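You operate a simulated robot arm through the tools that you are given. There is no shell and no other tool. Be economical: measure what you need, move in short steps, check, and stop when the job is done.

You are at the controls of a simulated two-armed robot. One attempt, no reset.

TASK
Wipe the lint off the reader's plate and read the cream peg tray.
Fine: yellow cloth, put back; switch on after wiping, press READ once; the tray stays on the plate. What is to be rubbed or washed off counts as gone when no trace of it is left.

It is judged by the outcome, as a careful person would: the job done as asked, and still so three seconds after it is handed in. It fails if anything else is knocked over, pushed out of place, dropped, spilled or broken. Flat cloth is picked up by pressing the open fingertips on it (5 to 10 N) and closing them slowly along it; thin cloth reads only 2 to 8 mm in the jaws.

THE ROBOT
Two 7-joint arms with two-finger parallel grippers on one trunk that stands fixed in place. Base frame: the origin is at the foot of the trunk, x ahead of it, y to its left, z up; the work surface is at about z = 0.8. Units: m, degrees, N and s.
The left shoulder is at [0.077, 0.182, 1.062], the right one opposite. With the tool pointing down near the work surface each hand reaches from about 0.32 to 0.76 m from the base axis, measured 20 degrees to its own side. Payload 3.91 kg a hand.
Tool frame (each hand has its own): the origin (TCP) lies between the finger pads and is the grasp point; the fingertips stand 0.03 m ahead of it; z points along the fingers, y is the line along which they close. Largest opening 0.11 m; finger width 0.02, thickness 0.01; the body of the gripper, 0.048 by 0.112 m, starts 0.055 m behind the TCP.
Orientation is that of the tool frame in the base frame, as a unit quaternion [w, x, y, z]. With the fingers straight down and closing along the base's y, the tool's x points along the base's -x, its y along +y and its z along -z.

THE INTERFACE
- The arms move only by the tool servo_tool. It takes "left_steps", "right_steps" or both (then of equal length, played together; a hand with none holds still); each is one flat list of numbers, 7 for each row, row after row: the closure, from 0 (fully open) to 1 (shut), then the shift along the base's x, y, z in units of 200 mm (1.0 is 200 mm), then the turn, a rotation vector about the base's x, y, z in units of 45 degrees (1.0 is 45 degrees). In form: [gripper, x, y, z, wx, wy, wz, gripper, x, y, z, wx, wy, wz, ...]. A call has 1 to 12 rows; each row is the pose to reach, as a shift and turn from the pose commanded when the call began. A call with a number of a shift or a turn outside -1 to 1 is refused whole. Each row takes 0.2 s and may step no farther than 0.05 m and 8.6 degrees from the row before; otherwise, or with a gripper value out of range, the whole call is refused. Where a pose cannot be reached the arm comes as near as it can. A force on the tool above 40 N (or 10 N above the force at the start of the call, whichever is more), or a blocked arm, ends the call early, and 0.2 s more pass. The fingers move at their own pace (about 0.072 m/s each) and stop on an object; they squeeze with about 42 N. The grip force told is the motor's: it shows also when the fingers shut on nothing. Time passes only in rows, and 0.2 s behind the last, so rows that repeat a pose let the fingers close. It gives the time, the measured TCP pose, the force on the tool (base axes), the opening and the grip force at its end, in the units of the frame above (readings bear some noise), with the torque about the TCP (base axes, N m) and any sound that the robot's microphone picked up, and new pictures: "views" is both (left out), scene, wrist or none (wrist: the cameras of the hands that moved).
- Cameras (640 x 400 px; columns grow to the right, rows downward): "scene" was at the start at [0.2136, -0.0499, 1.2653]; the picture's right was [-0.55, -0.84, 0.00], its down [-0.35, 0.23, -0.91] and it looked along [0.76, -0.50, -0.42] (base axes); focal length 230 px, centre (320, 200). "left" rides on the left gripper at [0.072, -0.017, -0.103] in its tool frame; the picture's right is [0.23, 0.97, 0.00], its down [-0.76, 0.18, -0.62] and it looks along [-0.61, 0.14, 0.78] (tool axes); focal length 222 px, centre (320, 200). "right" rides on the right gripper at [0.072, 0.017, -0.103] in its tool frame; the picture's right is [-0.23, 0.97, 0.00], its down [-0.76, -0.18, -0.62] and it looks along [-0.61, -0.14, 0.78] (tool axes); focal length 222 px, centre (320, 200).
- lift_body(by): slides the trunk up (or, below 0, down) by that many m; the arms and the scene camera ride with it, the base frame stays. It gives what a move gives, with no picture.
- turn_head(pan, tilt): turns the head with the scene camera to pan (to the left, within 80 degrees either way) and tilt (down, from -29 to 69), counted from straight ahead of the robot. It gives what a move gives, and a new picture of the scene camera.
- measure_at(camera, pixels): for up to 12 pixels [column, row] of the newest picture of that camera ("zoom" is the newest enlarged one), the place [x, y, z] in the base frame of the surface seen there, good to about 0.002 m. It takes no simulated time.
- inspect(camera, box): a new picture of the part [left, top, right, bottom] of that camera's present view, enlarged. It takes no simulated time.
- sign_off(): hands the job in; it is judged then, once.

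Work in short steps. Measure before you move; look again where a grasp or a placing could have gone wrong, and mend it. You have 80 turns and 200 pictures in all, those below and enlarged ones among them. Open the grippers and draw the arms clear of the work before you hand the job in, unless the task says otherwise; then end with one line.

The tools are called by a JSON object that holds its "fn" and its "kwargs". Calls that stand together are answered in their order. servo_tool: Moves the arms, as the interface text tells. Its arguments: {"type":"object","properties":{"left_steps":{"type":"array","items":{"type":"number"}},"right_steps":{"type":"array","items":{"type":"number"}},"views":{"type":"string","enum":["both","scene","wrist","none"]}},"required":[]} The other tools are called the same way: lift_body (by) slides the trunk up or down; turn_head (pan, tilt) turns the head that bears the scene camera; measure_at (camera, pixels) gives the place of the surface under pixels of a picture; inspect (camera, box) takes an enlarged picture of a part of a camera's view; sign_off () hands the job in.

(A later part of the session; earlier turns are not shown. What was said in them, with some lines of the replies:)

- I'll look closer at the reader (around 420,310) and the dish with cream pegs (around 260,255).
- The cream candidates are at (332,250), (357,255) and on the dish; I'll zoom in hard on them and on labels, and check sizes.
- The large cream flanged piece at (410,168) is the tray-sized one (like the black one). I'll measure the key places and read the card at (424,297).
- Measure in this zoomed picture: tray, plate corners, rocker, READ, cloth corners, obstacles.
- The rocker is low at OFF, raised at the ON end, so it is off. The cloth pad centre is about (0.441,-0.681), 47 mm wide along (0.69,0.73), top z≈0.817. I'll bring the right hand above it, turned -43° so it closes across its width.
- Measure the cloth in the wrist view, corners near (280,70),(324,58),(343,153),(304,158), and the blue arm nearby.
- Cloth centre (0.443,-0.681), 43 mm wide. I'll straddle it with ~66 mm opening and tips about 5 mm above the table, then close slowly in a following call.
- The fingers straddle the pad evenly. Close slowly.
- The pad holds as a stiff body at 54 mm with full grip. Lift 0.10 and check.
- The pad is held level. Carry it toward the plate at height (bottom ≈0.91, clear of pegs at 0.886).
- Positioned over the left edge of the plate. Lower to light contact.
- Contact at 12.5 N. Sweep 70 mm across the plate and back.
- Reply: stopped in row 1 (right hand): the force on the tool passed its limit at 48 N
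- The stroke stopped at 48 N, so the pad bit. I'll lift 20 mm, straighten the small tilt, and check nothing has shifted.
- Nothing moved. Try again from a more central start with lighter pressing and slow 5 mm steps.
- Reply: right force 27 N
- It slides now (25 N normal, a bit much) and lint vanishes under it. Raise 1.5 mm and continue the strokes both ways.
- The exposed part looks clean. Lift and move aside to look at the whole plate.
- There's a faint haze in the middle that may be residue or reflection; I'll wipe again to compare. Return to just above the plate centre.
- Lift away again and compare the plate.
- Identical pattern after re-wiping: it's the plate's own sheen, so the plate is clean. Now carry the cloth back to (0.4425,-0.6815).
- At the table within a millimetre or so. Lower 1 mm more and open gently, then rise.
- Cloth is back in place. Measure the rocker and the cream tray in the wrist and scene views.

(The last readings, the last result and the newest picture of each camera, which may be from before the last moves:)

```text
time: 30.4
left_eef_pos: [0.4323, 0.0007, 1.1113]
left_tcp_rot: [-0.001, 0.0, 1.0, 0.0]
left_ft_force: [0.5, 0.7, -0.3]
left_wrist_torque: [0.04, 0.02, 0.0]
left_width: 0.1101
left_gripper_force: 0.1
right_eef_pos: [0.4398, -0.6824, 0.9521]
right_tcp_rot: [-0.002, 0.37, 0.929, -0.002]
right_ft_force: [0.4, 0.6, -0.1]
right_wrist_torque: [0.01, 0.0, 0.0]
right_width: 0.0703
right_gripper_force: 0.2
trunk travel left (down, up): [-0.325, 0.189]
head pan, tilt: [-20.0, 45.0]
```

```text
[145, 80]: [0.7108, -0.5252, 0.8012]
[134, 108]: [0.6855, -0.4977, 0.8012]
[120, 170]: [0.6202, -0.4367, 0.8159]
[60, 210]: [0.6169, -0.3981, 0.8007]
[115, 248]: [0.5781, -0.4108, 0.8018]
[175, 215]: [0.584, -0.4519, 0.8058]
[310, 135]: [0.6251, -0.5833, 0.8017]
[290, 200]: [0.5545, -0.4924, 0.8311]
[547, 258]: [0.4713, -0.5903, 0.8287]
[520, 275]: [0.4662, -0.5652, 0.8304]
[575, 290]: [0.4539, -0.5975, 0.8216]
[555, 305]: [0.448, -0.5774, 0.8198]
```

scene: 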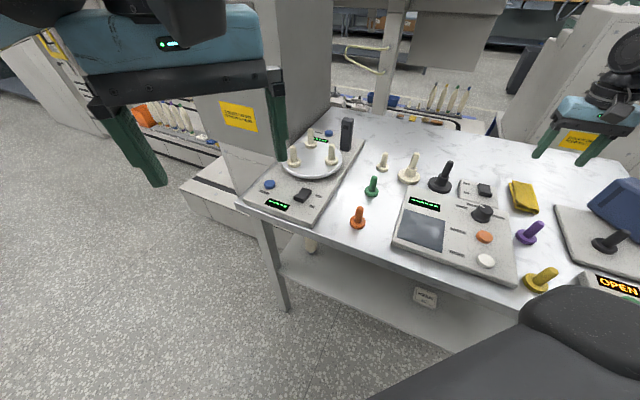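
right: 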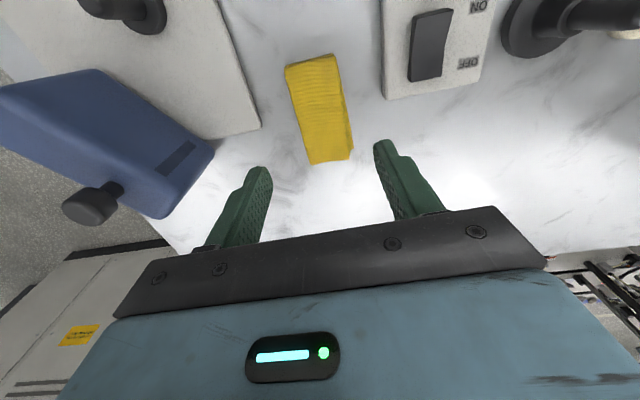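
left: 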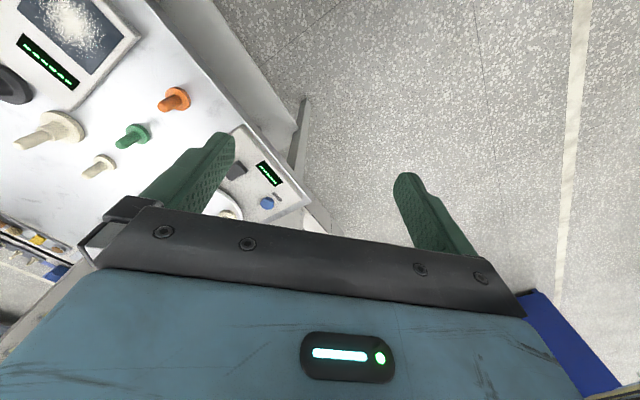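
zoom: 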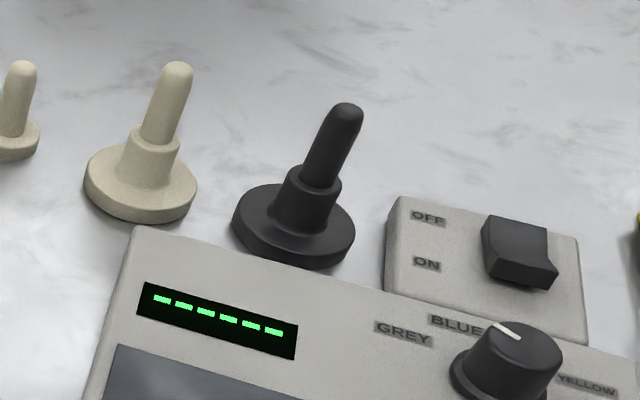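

Rocker ON end top ≈(0.4725,-0.571,0.834). Close the fingers, go above it and descend to just above.

{"fn": "servo_tool", "kwargs": {"right_steps": [1, 0.05, 0.2, 0, 0, 0, 0, 1, 0.1, 0.4, 0, 0, 0, 0, 1, 0.15, 0.546, 0, 0, 0, 0, 1, 0.15, 0.546, -0.2, 0, 0, 0, 1, 0.15, 0.546, -0.36, 0, 0, 0, 1, 0.15, 0.546, -0.4, 0, 0, 0, 1, 0.15, 0.546, -0.4, 0, 0, 0], "views": "both"}}

{"fn": "inspect", "kwargs": {"camera": "scene", "box": [420, 150, 540, 240]}}

```text
time: 32.0
left_eef_pos: [0.432, 0.0007, 1.1115]
left_tcp_rot: [0.0, 0.0, 1.0, -0.001]
left_ft_force: [-0.8, 0.1, -0.3]
left_wrist_torque: [0.01, 0.02, 0.03]
left_width: 0.1101
left_gripper_force: 0.1
right_eef_pos: [0.4716, -0.5727, 0.873]
right_tcp_rot: [0.0, 0.37, 0.929, -0.002]
right_ft_force: [-0.5, 0.8, -1.1]
right_wrist_torque: [-0.04, 0.04, 0.0]
right_width: 0.0002
right_gripper_force: 38.2
trunk travel left (down, up): [-0.325, 0.189]
head pan, tilt: [-20.0, 45.0]
```

scene: 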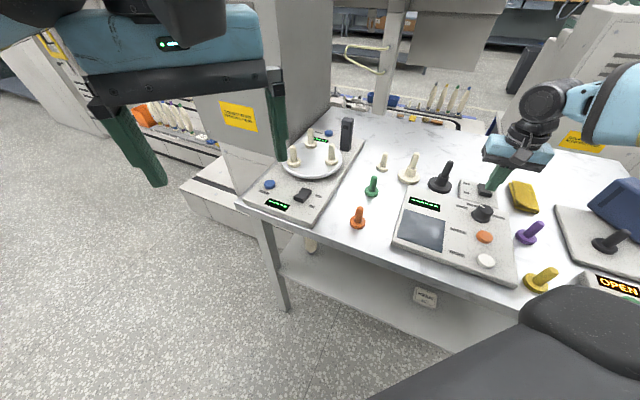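
right: 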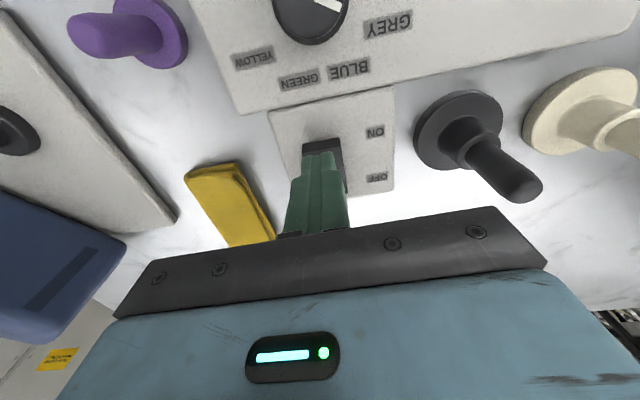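

```text
4.44 times, centred on (480, 195) of scene
```

zoom: 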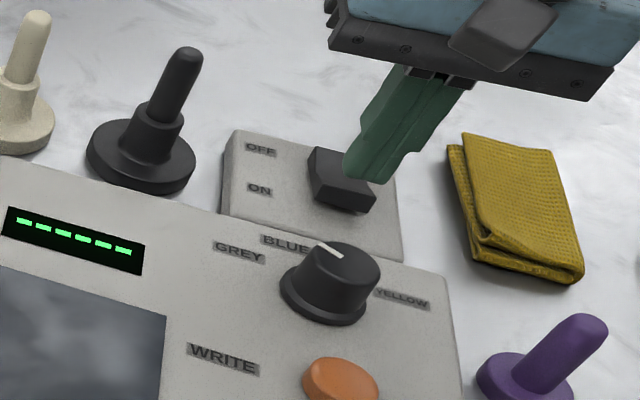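

Tip sits over the rocker; nudge 5 mm toward the ON end and press down in small steps.

{"fn": "servo_tool", "kwargs": {"right_steps": [1, -0.018, 0.018, 0, 0, 0, 0, 1, -0.018, 0.018, -0.03, 0, 0, 0, 1, -0.018, 0.018, -0.05, 0, 0, 0, 1, -0.018, 0.018, -0.065, 0, 0, 0, 1, -0.018, 0.018, -0.08, 0, 0, 0, 1, -0.018, 0.018, -0.09, 0, 0, 0], "views": "scene"}}

{"fn": "inspect", "kwargs": {"camera": "scene", "box": [420, 150, 540, 240]}}

```text
time: 33.6
left_eef_pos: [0.431, 0.0011, 1.112]
left_tcp_rot: [0.0, 0.001, 1.0, 0.0]
left_ft_force: [0.8, -0.1, 0.1]
left_wrist_torque: [-0.02, -0.03, -0.04]
left_width: 0.1099
left_gripper_force: 0.1
right_eef_pos: [0.4707, -0.5698, 0.8595]
right_tcp_rot: [0.005, 0.368, 0.93, -0.003]
right_ft_force: [-7.6, 0.3, 14.9]
right_wrist_torque: [-0.08, 0.11, -0.1]
right_width: 0.0
right_gripper_force: 37.9
trunk travel left (down, up): [-0.325, 0.189]
head pan, tilt: [-20.0, 45.0]
stopped in row 6 (right hand): the force on the tool passed its limit at 42 N (the readings are from after the stop); the commanded pose is now the measured one
```

scene: 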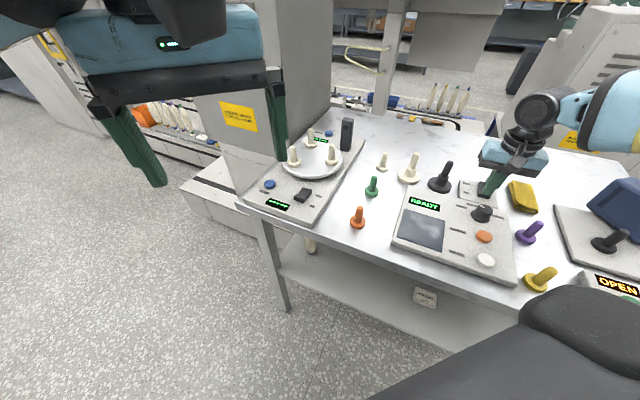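

```text
4.44 times, centred on (480, 195) of scene
```

zoom: 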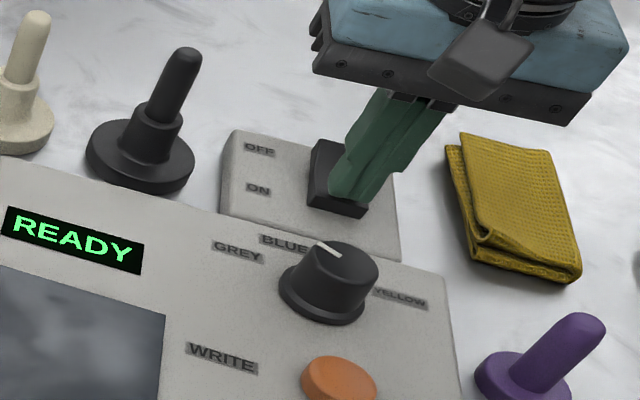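

Display reads READY: it's on. Lift off and go over to the cream tray at about (0.605,-0.437), with fingers partly open.

{"fn": "servo_tool", "kwargs": {"right_steps": [1, 0, 0, 0.2, 0.012, 0.009, -0.003, 1, 0, 0, 0.4, 0.012, 0.009, -0.003, 1, 0, 0, 0.6, 0.012, 0.009, -0.003, 0.8, 0.14, 0.14, 0.62, 0.012, 0.009, -0.003, 0.6, 0.28, 0.28, 0.62, 0.012, 0.009, -0.003, 0.6, 0.42, 0.42, 0.62, 0.012, 0.009, -0.003, 0.6, 0.56, 0.56, 0.62, 0.012, 0.009, -0.003, 0.6, 0.66, 0.66, 0.62, 0.012, 0.009, -0.003, 0.6, 0.66, 0.66, 0.62, 0.012, 0.009, -0.003], "views": "both"}}

```text
time: 35.6
left_eef_pos: [0.4319, -0.0, 1.1122]
left_tcp_rot: [0.0, 0.0, 1.0, 0.0]
left_ft_force: [0.5, -0.3, -0.1]
left_wrist_torque: [0.0, 0.01, -0.06]
left_width: 0.1099
left_gripper_force: 0.0
right_eef_pos: [0.5998, -0.4395, 0.982]
right_tcp_rot: [-0.001, 0.37, 0.929, 0.001]
right_ft_force: [0.4, -0.6, -0.7]
right_wrist_torque: [-0.03, -0.02, 0.03]
right_width: 0.0439
right_gripper_force: 0.1
trunk travel left (down, up): [-0.325, 0.189]
head pan, tilt: [-20.0, 45.0]
```

scene: 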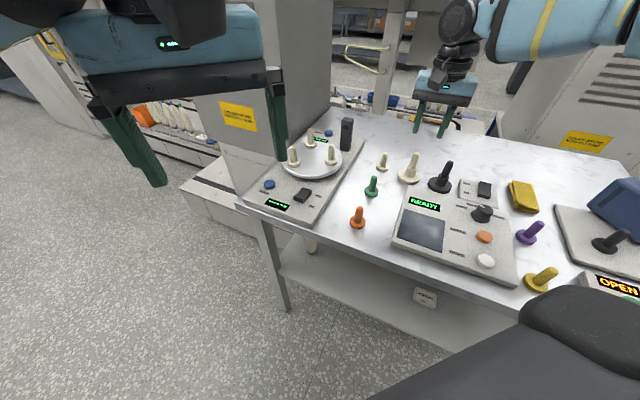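
right: 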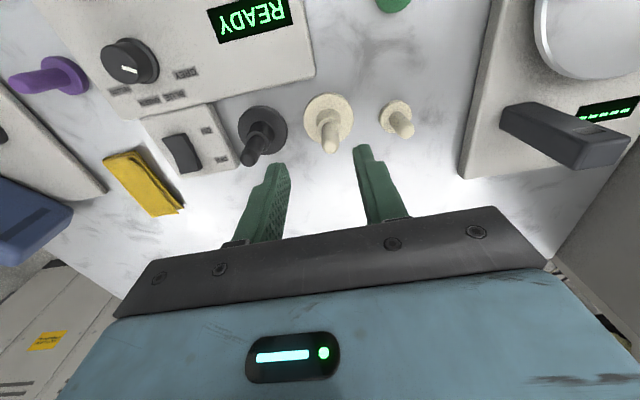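

Measure the cream tray in the wrist zoom.

{"fn": "inspect", "kwargs": {"camera": "right", "box": [230, 80, 430, 200]}}

{"fn": "measure_at", "kwargs": {"camera": "right", "pixels": [[333, 146], [326, 138], [308, 120], [352, 115], [328, 95], [318, 147], [340, 140], [257, 150], [266, 115], [404, 130], [385, 118], [330, 125]]}}

```text
3.20 times, centred on (330, 140) of right
```

zoom: 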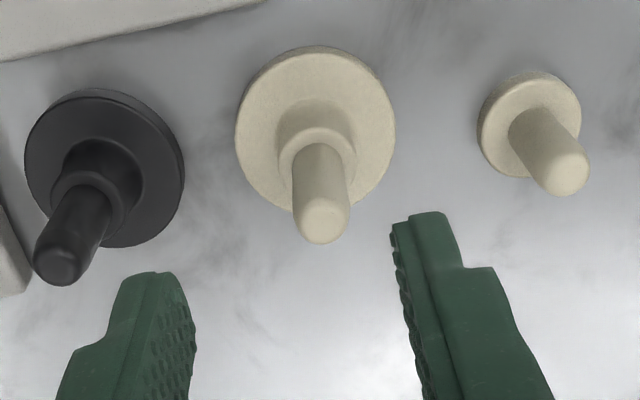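

```text
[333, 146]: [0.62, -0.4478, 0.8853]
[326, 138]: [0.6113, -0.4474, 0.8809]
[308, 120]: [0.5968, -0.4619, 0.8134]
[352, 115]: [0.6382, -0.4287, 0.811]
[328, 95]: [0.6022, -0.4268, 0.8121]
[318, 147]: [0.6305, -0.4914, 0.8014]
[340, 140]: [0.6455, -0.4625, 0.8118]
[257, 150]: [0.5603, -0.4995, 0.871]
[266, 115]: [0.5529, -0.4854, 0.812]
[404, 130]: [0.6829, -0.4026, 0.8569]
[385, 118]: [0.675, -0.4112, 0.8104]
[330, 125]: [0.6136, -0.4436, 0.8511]
```

{"fn": "measure_at", "kwargs": {"camera": "zoom", "pixels": [[322, 218], [322, 180], [298, 180], [347, 180], [285, 160], [352, 160], [237, 150], [392, 150], [316, 50], [318, 138]]}}

```text
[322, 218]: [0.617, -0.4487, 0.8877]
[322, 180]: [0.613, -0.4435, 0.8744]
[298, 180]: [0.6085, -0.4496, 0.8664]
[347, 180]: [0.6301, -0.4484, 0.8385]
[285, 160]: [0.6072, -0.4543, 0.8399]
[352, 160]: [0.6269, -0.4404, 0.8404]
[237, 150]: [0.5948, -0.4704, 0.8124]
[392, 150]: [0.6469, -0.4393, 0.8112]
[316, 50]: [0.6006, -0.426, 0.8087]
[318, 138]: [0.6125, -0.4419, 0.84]
```

Tray axis ≈(0.6178,-0.448), collar top 0.84, peg top 0.888. Descend with tips just above the collar (TCP 0.874).

{"fn": "servo_tool", "kwargs": {"right_steps": [0.6, 0.075, -0.05, 0, 0, 0, 0, 0.6, 0.075, -0.05, -0.15, 0, 0, 0, 0.6, 0.075, -0.05, -0.35, 0, 0, 0, 0.6, 0.075, -0.05, -0.48, 0, 0, 0, 0.6, 0.075, -0.05, -0.54, 0, 0, 0, 0.6, 0.075, -0.05, -0.54, 0, 0, 0], "views": "both"}}

{"fn": "inspect", "kwargs": {"camera": "scene", "box": [370, 110, 480, 200]}}

```text
time: 37.0
left_eef_pos: [0.4323, 0.0006, 1.111]
left_tcp_rot: [0.0, 0.0, 1.0, 0.0]
left_ft_force: [-0.1, 0.1, -0.5]
left_wrist_torque: [0.01, 0.01, -0.01]
left_width: 0.1099
left_gripper_force: 0.0
right_eef_pos: [0.6172, -0.4497, 0.8733]
right_tcp_rot: [-0.003, 0.37, 0.929, 0.001]
right_ft_force: [0.3, -0.3, 0.1]
right_wrist_torque: [-0.01, -0.01, -0.01]
right_width: 0.044
right_gripper_force: 0.1
trunk travel left (down, up): [-0.325, 0.189]
head pan, tilt: [-20.0, 45.0]
```

scene: 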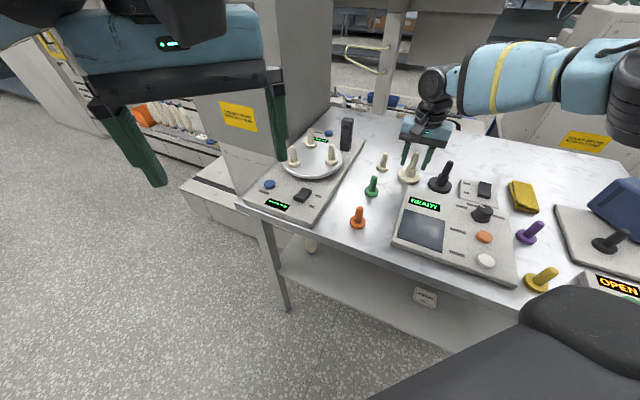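
right: 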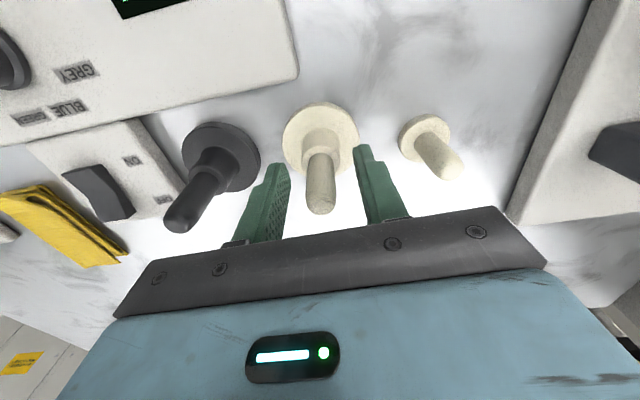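

```text
4.44 times, centred on (425, 155) of scene
```

zoom: 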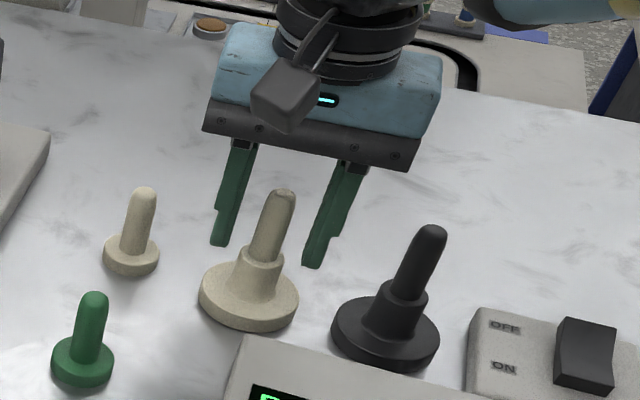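

The collar top (262,258 in zoom) lies midway between the fingertips. Close gradually on the peg.

{"fn": "servo_tool", "kwargs": {"right_steps": [0.7, 0, 0, 0, 0, 0, 0, 0.76, 0, 0, 0, 0, 0, 0, 0.82, 0, 0, 0, 0, 0, 0, 0.88, 0, 0, 0, 0, 0, 0, 0.94, 0, 0, 0, 0, 0, 0, 1, 0, 0, 0, 0, 0, 0, 1, 0, 0, 0, 0, 0, 0], "views": "none"}}

{"fn": "servo_tool", "kwargs": {"right_steps": [1, 0, 0, 0.05, 0, 0, 0, 1, 0, 0, 0.2, 0, 0, 0, 1, 0, 0, 0.4, 0, 0, 0, 1, 0, 0, 0.6, 0, 0, 0, 1, 0, 0, 0.6, 0, 0, 0], "views": "both"}}

{"fn": "inspect", "kwargs": {"camera": "scene", "box": [350, 80, 480, 200]}}

```text
time: 38.6
left_eef_pos: [0.4327, 0.0002, 1.1118]
left_tcp_rot: [-0.001, 0.0, 1.0, -0.001]
left_ft_force: [0.5, 0.0, 0.2]
left_wrist_torque: [0.01, 0.03, -0.01]
left_width: 0.1101
left_gripper_force: 0.0
right_eef_pos: [0.6176, -0.4494, 0.8725]
right_tcp_rot: [-0.002, 0.371, 0.929, 0.0]
right_ft_force: [0.2, -0.1, 0.0]
right_wrist_torque: [0.0, 0.0, 0.0]
right_width: 0.0165
right_gripper_force: 41.9
trunk travel left (down, up): [-0.325, 0.189]
head pan, tilt: [-20.0, 45.0]
```

```text
time: 39.8
left_eef_pos: [0.4328, -0.0007, 1.1117]
left_tcp_rot: [0.0, 0.0, 1.0, 0.0]
left_ft_force: [-0.5, 0.9, 0.1]
left_wrist_torque: [0.01, 0.0, 0.03]
left_width: 0.1099
left_gripper_force: 0.1
right_eef_pos: [0.6182, -0.4472, 0.9928]
right_tcp_rot: [-0.002, 0.371, 0.929, 0.0]
right_ft_force: [-0.7, 0.2, -0.1]
right_wrist_torque: [0.07, 0.0, 0.0]
right_width: 0.0166
right_gripper_force: 41.9
trunk travel left (down, up): [-0.325, 0.189]
head pan, tilt: [-20.0, 45.0]
```

scene: 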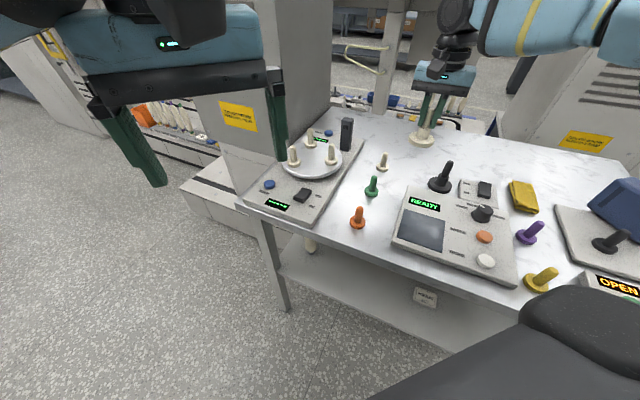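
right: 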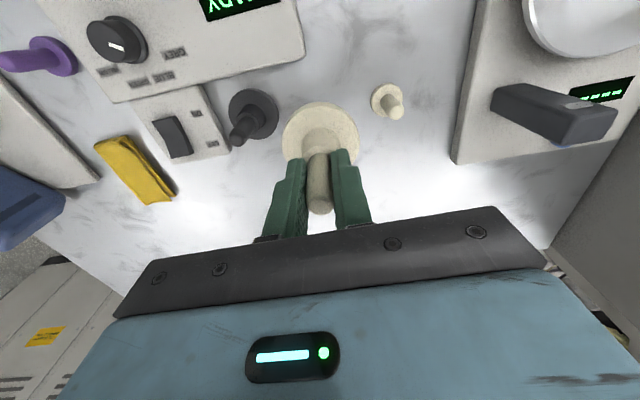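

```text
3.33 times, centred on (415, 140) of scene
```

zoom: 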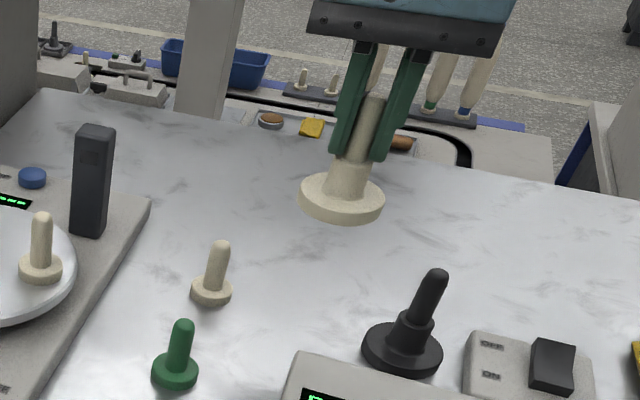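

Tray is held upright. Carry it above the plate centre (0.4348,-0.3535).

{"fn": "servo_tool", "kwargs": {"right_steps": [1, -0.2, 0.1, 0, 0, 0, 0, 1, -0.4, 0.2, 0, 0, 0, 0, 1, -0.6, 0.3, 0, 0, 0, 0, 1, -0.8, 0.41, 0, 0, 0, 0, 1, -0.915, 0.472, 0, 0, 0, 0, 1, -0.915, 0.472, -0.2, 0, 0, 0, 1, -0.915, 0.472, -0.38, 0, 0, 0, 1, -0.915, 0.472, -0.45, 0, 0, 0, 1, -0.915, 0.472, -0.47, 0, 0, 0], "views": "both"}}

{"fn": "inspect", "kwargs": {"camera": "scene", "box": [380, 150, 500, 270]}}

```text
time: 41.8
left_eef_pos: [0.4321, 0.0008, 1.111]
left_tcp_rot: [0.001, 0.0, 1.0, 0.0]
left_ft_force: [0.0, -0.3, -0.6]
left_wrist_torque: [0.02, 0.0, 0.01]
left_width: 0.1099
left_gripper_force: 0.0
right_eef_pos: [0.4325, -0.3563, 0.9003]
right_tcp_rot: [-0.003, 0.37, 0.929, 0.0]
right_ft_force: [-0.3, -1.2, -0.4]
right_wrist_torque: [-0.03, 0.07, 0.03]
right_width: 0.0167
right_gripper_force: 41.6
trunk travel left (down, up): [-0.325, 0.189]
head pan, tilt: [-20.0, 45.0]
```

scene: 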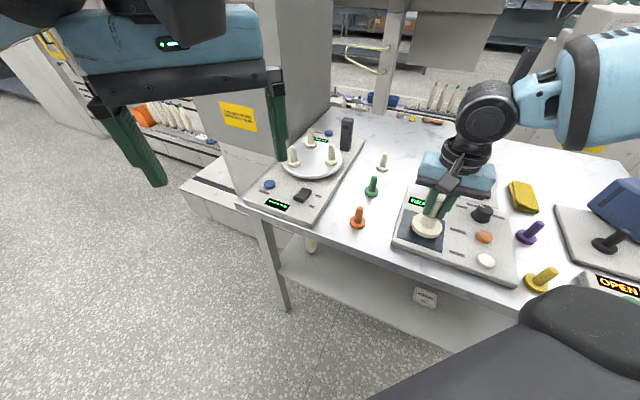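
right: 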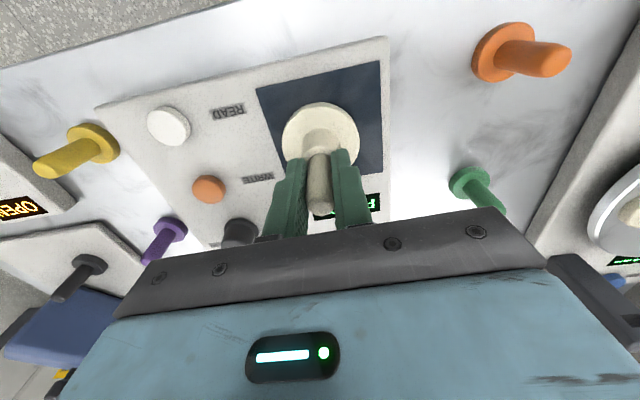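

```text
3.33 times, centred on (440, 210) of scene
```

zoom: 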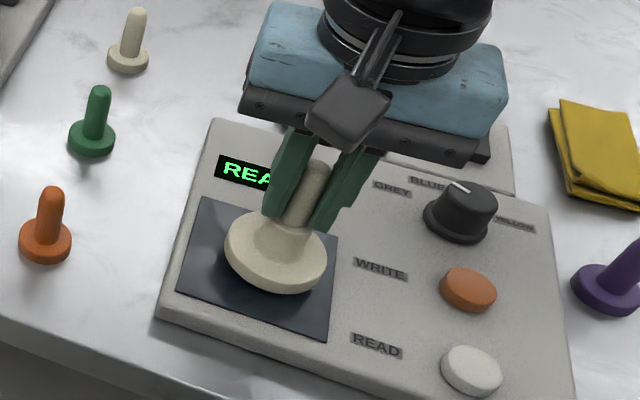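

Centred over the plate, about 7 mm to go. Lower until light contact.

{"fn": "servo_tool", "kwargs": {"right_steps": [1, 0, 0, -0.015, 0, 0, 0, 1, 0, 0, -0.025, 0, 0, 0, 1, 0, 0, -0.033, 0, 0, 0, 1, 0, 0, -0.038, 0, 0, 0], "views": "none"}}

```text
time: 42.8
left_eef_pos: [0.4322, 0.0002, 1.1121]
left_tcp_rot: [0.0, 0.0, 1.0, 0.001]
left_ft_force: [0.5, -0.7, 0.2]
left_wrist_torque: [0.01, -0.01, 0.01]
left_width: 0.1099
left_gripper_force: 0.0
right_eef_pos: [0.4346, -0.3556, 0.8922]
right_tcp_rot: [-0.001, 0.371, 0.929, 0.0]
right_ft_force: [-0.5, -0.4, 0.3]
right_wrist_torque: [0.04, 0.0, -0.01]
right_width: 0.0162
right_gripper_force: 41.3
trunk travel left (down, up): [-0.325, 0.189]
head pan, tilt: [-20.0, 45.0]
```

Still no contact force; lower a little more.

{"fn": "servo_tool", "kwargs": {"right_steps": [1, 0, 0, -0.005, 0, 0, 0, 1, 0, 0, -0.009, 0, 0, 0, 1, 0, 0, -0.009, 0, 0, 0], "views": "none"}}

```text
time: 43.6
left_eef_pos: [0.4311, 0.0004, 1.1116]
left_tcp_rot: [-0.001, 0.0, 1.0, 0.0]
left_ft_force: [-0.1, 0.7, -0.1]
left_wrist_torque: [-0.01, 0.0, -0.01]
left_width: 0.11
left_gripper_force: 0.1
right_eef_pos: [0.4331, -0.354, 0.8918]
right_tcp_rot: [-0.001, 0.37, 0.929, 0.0]
right_ft_force: [1.5, -4.3, 10.5]
right_wrist_torque: [-0.18, 0.12, 0.04]
right_width: 0.0165
right_gripper_force: 42.5
trunk travel left (down, up): [-0.325, 0.189]
head pan, tilt: [-20.0, 45.0]
```

Contact at 10 N. Ease up 1 mm, open the fingers slightly, and rise straight.

{"fn": "servo_tool", "kwargs": {"right_steps": [1, 0, 0, 0.005, 0, 0, 0, 0.82, 0, 0, 0.005, 0, 0, 0, 0.72, 0, 0, 0.005, 0, 0, 0, 0.6, 0, 0, 0.005, 0, 0, 0, 0.6, 0, 0, 0.1, 0, 0, 0, 0.6, 0, 0, 0.25, 0, 0, 0, 0.6, 0, 0, 0.42, 0, 0, 0], "views": "both"}}

{"fn": "inspect", "kwargs": {"camera": "scene", "box": [380, 150, 500, 270]}}

```text
time: 45.2
left_eef_pos: [0.4312, 0.0003, 1.1107]
left_tcp_rot: [0.0, 0.0, 1.0, 0.0]
left_ft_force: [0.7, -0.7, -0.2]
left_wrist_torque: [-0.01, 0.01, 0.0]
left_width: 0.1103
left_gripper_force: 0.1
right_eef_pos: [0.4358, -0.3541, 0.9759]
right_tcp_rot: [-0.003, 0.371, 0.929, 0.001]
right_ft_force: [-0.3, 0.9, -0.2]
right_wrist_torque: [0.0, -0.01, 0.03]
right_width: 0.0438
right_gripper_force: 0.0
trunk travel left (down, up): [-0.325, 0.189]
head pan, tilt: [-20.0, 45.0]
```

scene: 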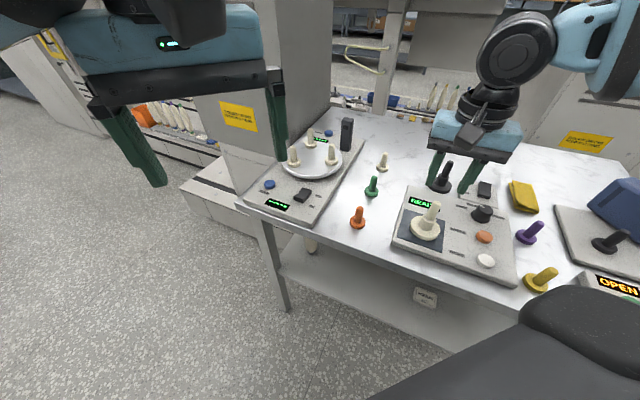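
right: 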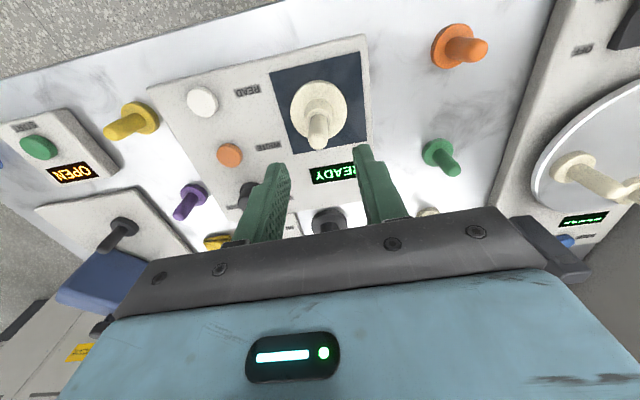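

```text
3.33 times, centred on (440, 210) of scene
```

zoom: 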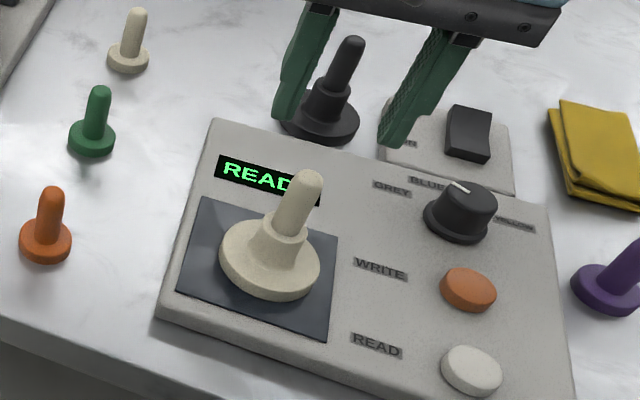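

Tray stands centred on the plate. Measure the READ button (scene zoom ~(471,370)).

{"fn": "measure_at", "kwargs": {"camera": "zoom", "pixels": [[471, 368], [445, 362], [500, 380], [471, 348], [475, 390], [465, 280]]}}

{"fn": "measure_at", "kwargs": {"camera": "right", "pixels": [[202, 101], [190, 101], [215, 101], [202, 90], [202, 112]]}}

```text
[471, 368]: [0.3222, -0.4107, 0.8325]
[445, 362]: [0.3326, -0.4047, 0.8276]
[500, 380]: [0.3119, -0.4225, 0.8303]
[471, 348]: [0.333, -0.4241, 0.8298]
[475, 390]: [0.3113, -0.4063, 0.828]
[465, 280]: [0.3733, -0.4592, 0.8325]
```

```text
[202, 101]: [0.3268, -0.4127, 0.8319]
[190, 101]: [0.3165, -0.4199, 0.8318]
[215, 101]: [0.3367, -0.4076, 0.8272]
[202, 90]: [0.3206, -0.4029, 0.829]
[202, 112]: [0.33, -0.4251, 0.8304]
```

Button centre ≈(0.324,-0.4135), top 0.8325. Go above with fingers shut, stopping ~6 mm above.

{"fn": "servo_tool", "kwargs": {"right_steps": [1, -0.18, -0.1, 0, 0, 0, 0, 1, -0.36, -0.2, 0, 0, 0, 0, 1, -0.5535, -0.3, 0, 0, 0, 0, 1, -0.5535, -0.3, -0.2, 0, 0, 0, 1, -0.5535, -0.3, -0.4, 0, 0, 0, 1, -0.5535, -0.3, -0.52, 0, 0, 0, 1, -0.5535, -0.3, -0.53, 0, 0, 0], "views": "both"}}

{"fn": "inspect", "kwargs": {"camera": "scene", "box": [400, 170, 560, 300]}}

```text
time: 46.8
left_eef_pos: [0.431, 0.0005, 1.1113]
left_tcp_rot: [0.0, 0.0, 1.0, 0.0]
left_ft_force: [-0.4, -0.7, 0.0]
left_wrist_torque: [0.02, -0.01, -0.01]
left_width: 0.1098
left_gripper_force: 0.1
right_eef_pos: [0.3247, -0.4149, 0.8678]
right_tcp_rot: [-0.002, 0.37, 0.929, 0.0]
right_ft_force: [0.2, 0.8, 0.7]
right_wrist_torque: [0.01, -0.02, -0.03]
right_width: 0.0003
right_gripper_force: 37.7
trunk travel left (down, up): [-0.325, 0.189]
head pan, tilt: [-20.0, 45.0]
```

scene: 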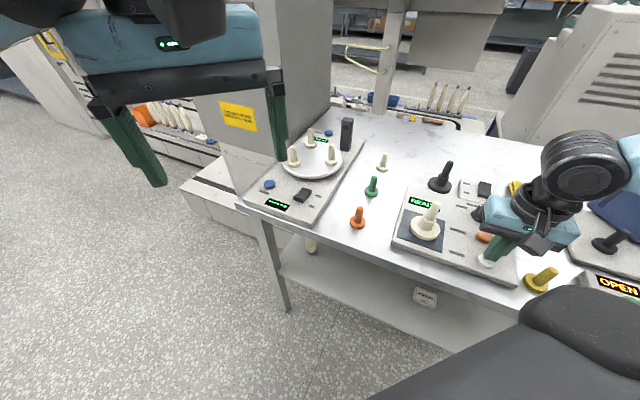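
right: 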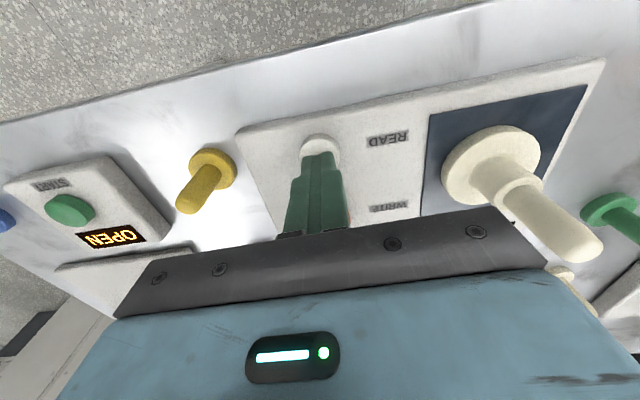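

```text
3.08 times, centred on (480, 235) of scene
```

zoom: 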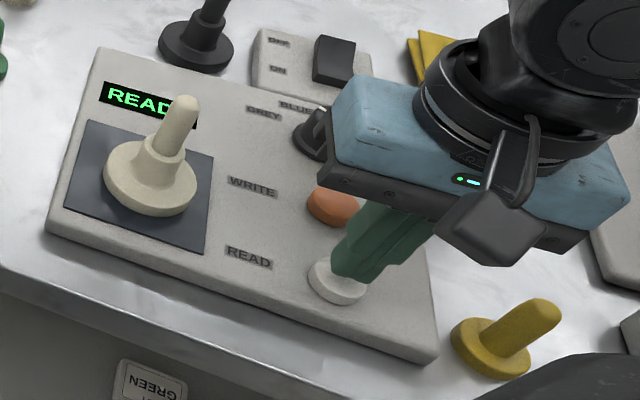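

Fingertip is over READ. One press: down ~11 mm, then straight up.

{"fn": "servo_tool", "kwargs": {"right_steps": [1, 0, 0.008, -0.02, 0, 0, 0, 1, 0, 0.008, -0.035, 0, 0, 0, 1, 0, 0.008, -0.045, 0, 0, 0, 1, 0, 0.008, -0.055, 0, 0, 0], "views": "scene"}}

{"fn": "inspect", "kwargs": {"camera": "scene", "box": [400, 170, 560, 300]}}

```text
time: 47.8
left_eef_pos: [0.4315, -0.0005, 1.1112]
left_tcp_rot: [0.001, 0.001, 1.0, 0.0]
left_ft_force: [-0.3, -0.2, -0.5]
left_wrist_torque: [0.01, 0.01, 0.0]
left_width: 0.1099
left_gripper_force: 0.0
right_eef_pos: [0.3239, -0.4119, 0.8569]
right_tcp_rot: [-0.001, 0.371, 0.929, 0.0]
right_ft_force: [-0.1, 0.8, 2.7]
right_wrist_torque: [0.01, -0.03, 0.03]
right_width: 0.0001
right_gripper_force: 37.7
trunk travel left (down, up): [-0.325, 0.189]
head pan, tilt: [-20.0, 45.0]
heard: click
```

scene: 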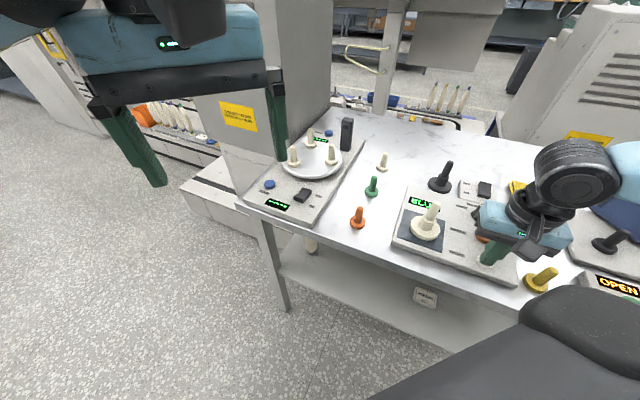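

```text
3.08 times, centred on (480, 235) of scene
```

zoom: 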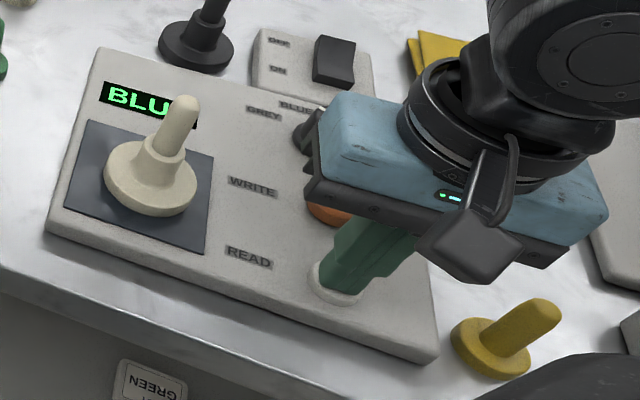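

Click heard, and the display now reads BLU(E): the tray has been read. Release straight up, draw the right arm back with fingers open.

{"fn": "servo_tool", "kwargs": {"right_steps": [1, 0, 0, 0.1, 0, 0, 0, 1, 0, 0, 0.3, 0, 0, 0, 1, 0, 0, 0.5, 0, 0, 0, 0.8, 0, -0.03, 0.7, 0, 0, 0, 0.4, 0, -0.1, 0.9, 0, 0, 0, 0, 0, -0.2, 1, 0, 0, 0, 0, 0, -0.3, 1, 0, 0, 0], "views": "both"}}

{"fn": "inspect", "kwargs": {"camera": "scene", "box": [380, 150, 560, 300]}}

```text
time: 49.4
left_eef_pos: [0.432, 0.0007, 1.1113]
left_tcp_rot: [0.0, 0.0, 1.0, 0.0]
left_ft_force: [-0.2, -0.6, 0.3]
left_wrist_torque: [-0.03, -0.04, -0.02]
left_width: 0.1102
left_gripper_force: 0.0
right_eef_pos: [0.3237, -0.4735, 1.0581]
right_tcp_rot: [-0.002, 0.371, 0.929, 0.0]
right_ft_force: [-0.6, -0.4, 0.1]
right_wrist_torque: [-0.01, 0.0, -0.01]
right_width: 0.1101
right_gripper_force: 0.1
trunk travel left (down, up): [-0.325, 0.189]
head pan, tilt: [-20.0, 45.0]
```

scene: 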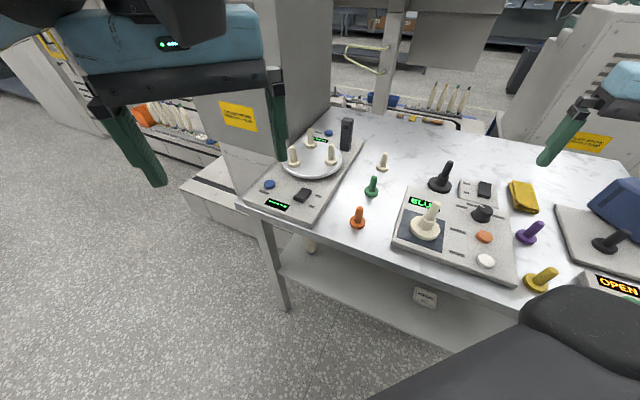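
right: 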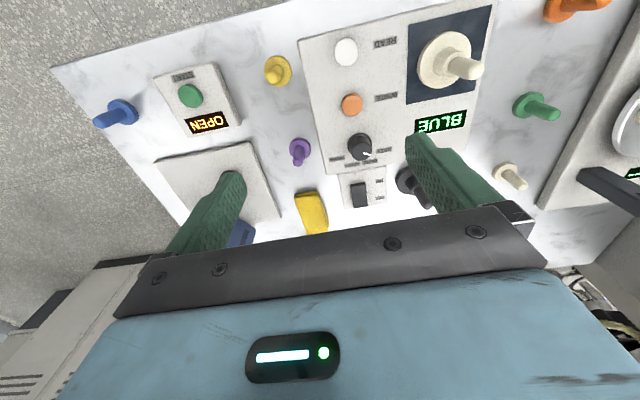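

```text
2.67 times, centred on (470, 225) of scene
```

zoom: 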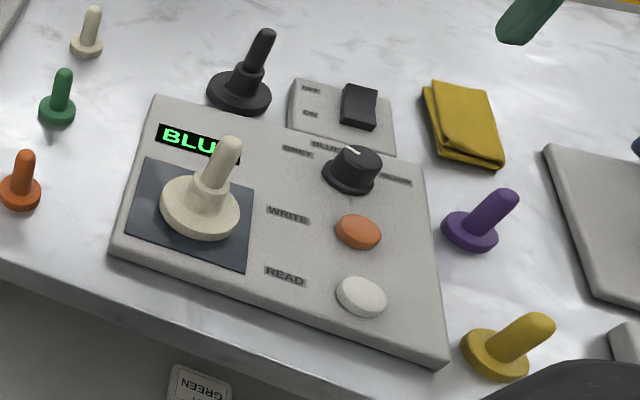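

Everything is in place: the display reads BLUE, the tray is on the plate, the cloth is back, and both arms are clear with grippers open. Handing in.

{"fn": "sign_off", "kwargs": {}}

```text
The job is handed in.
```

The plate is wiped clean, the yellow cloth is back in its place, the reader is switched on, and the cream peg tray is on the plate; I pressed READ once and the display shows BLUE.
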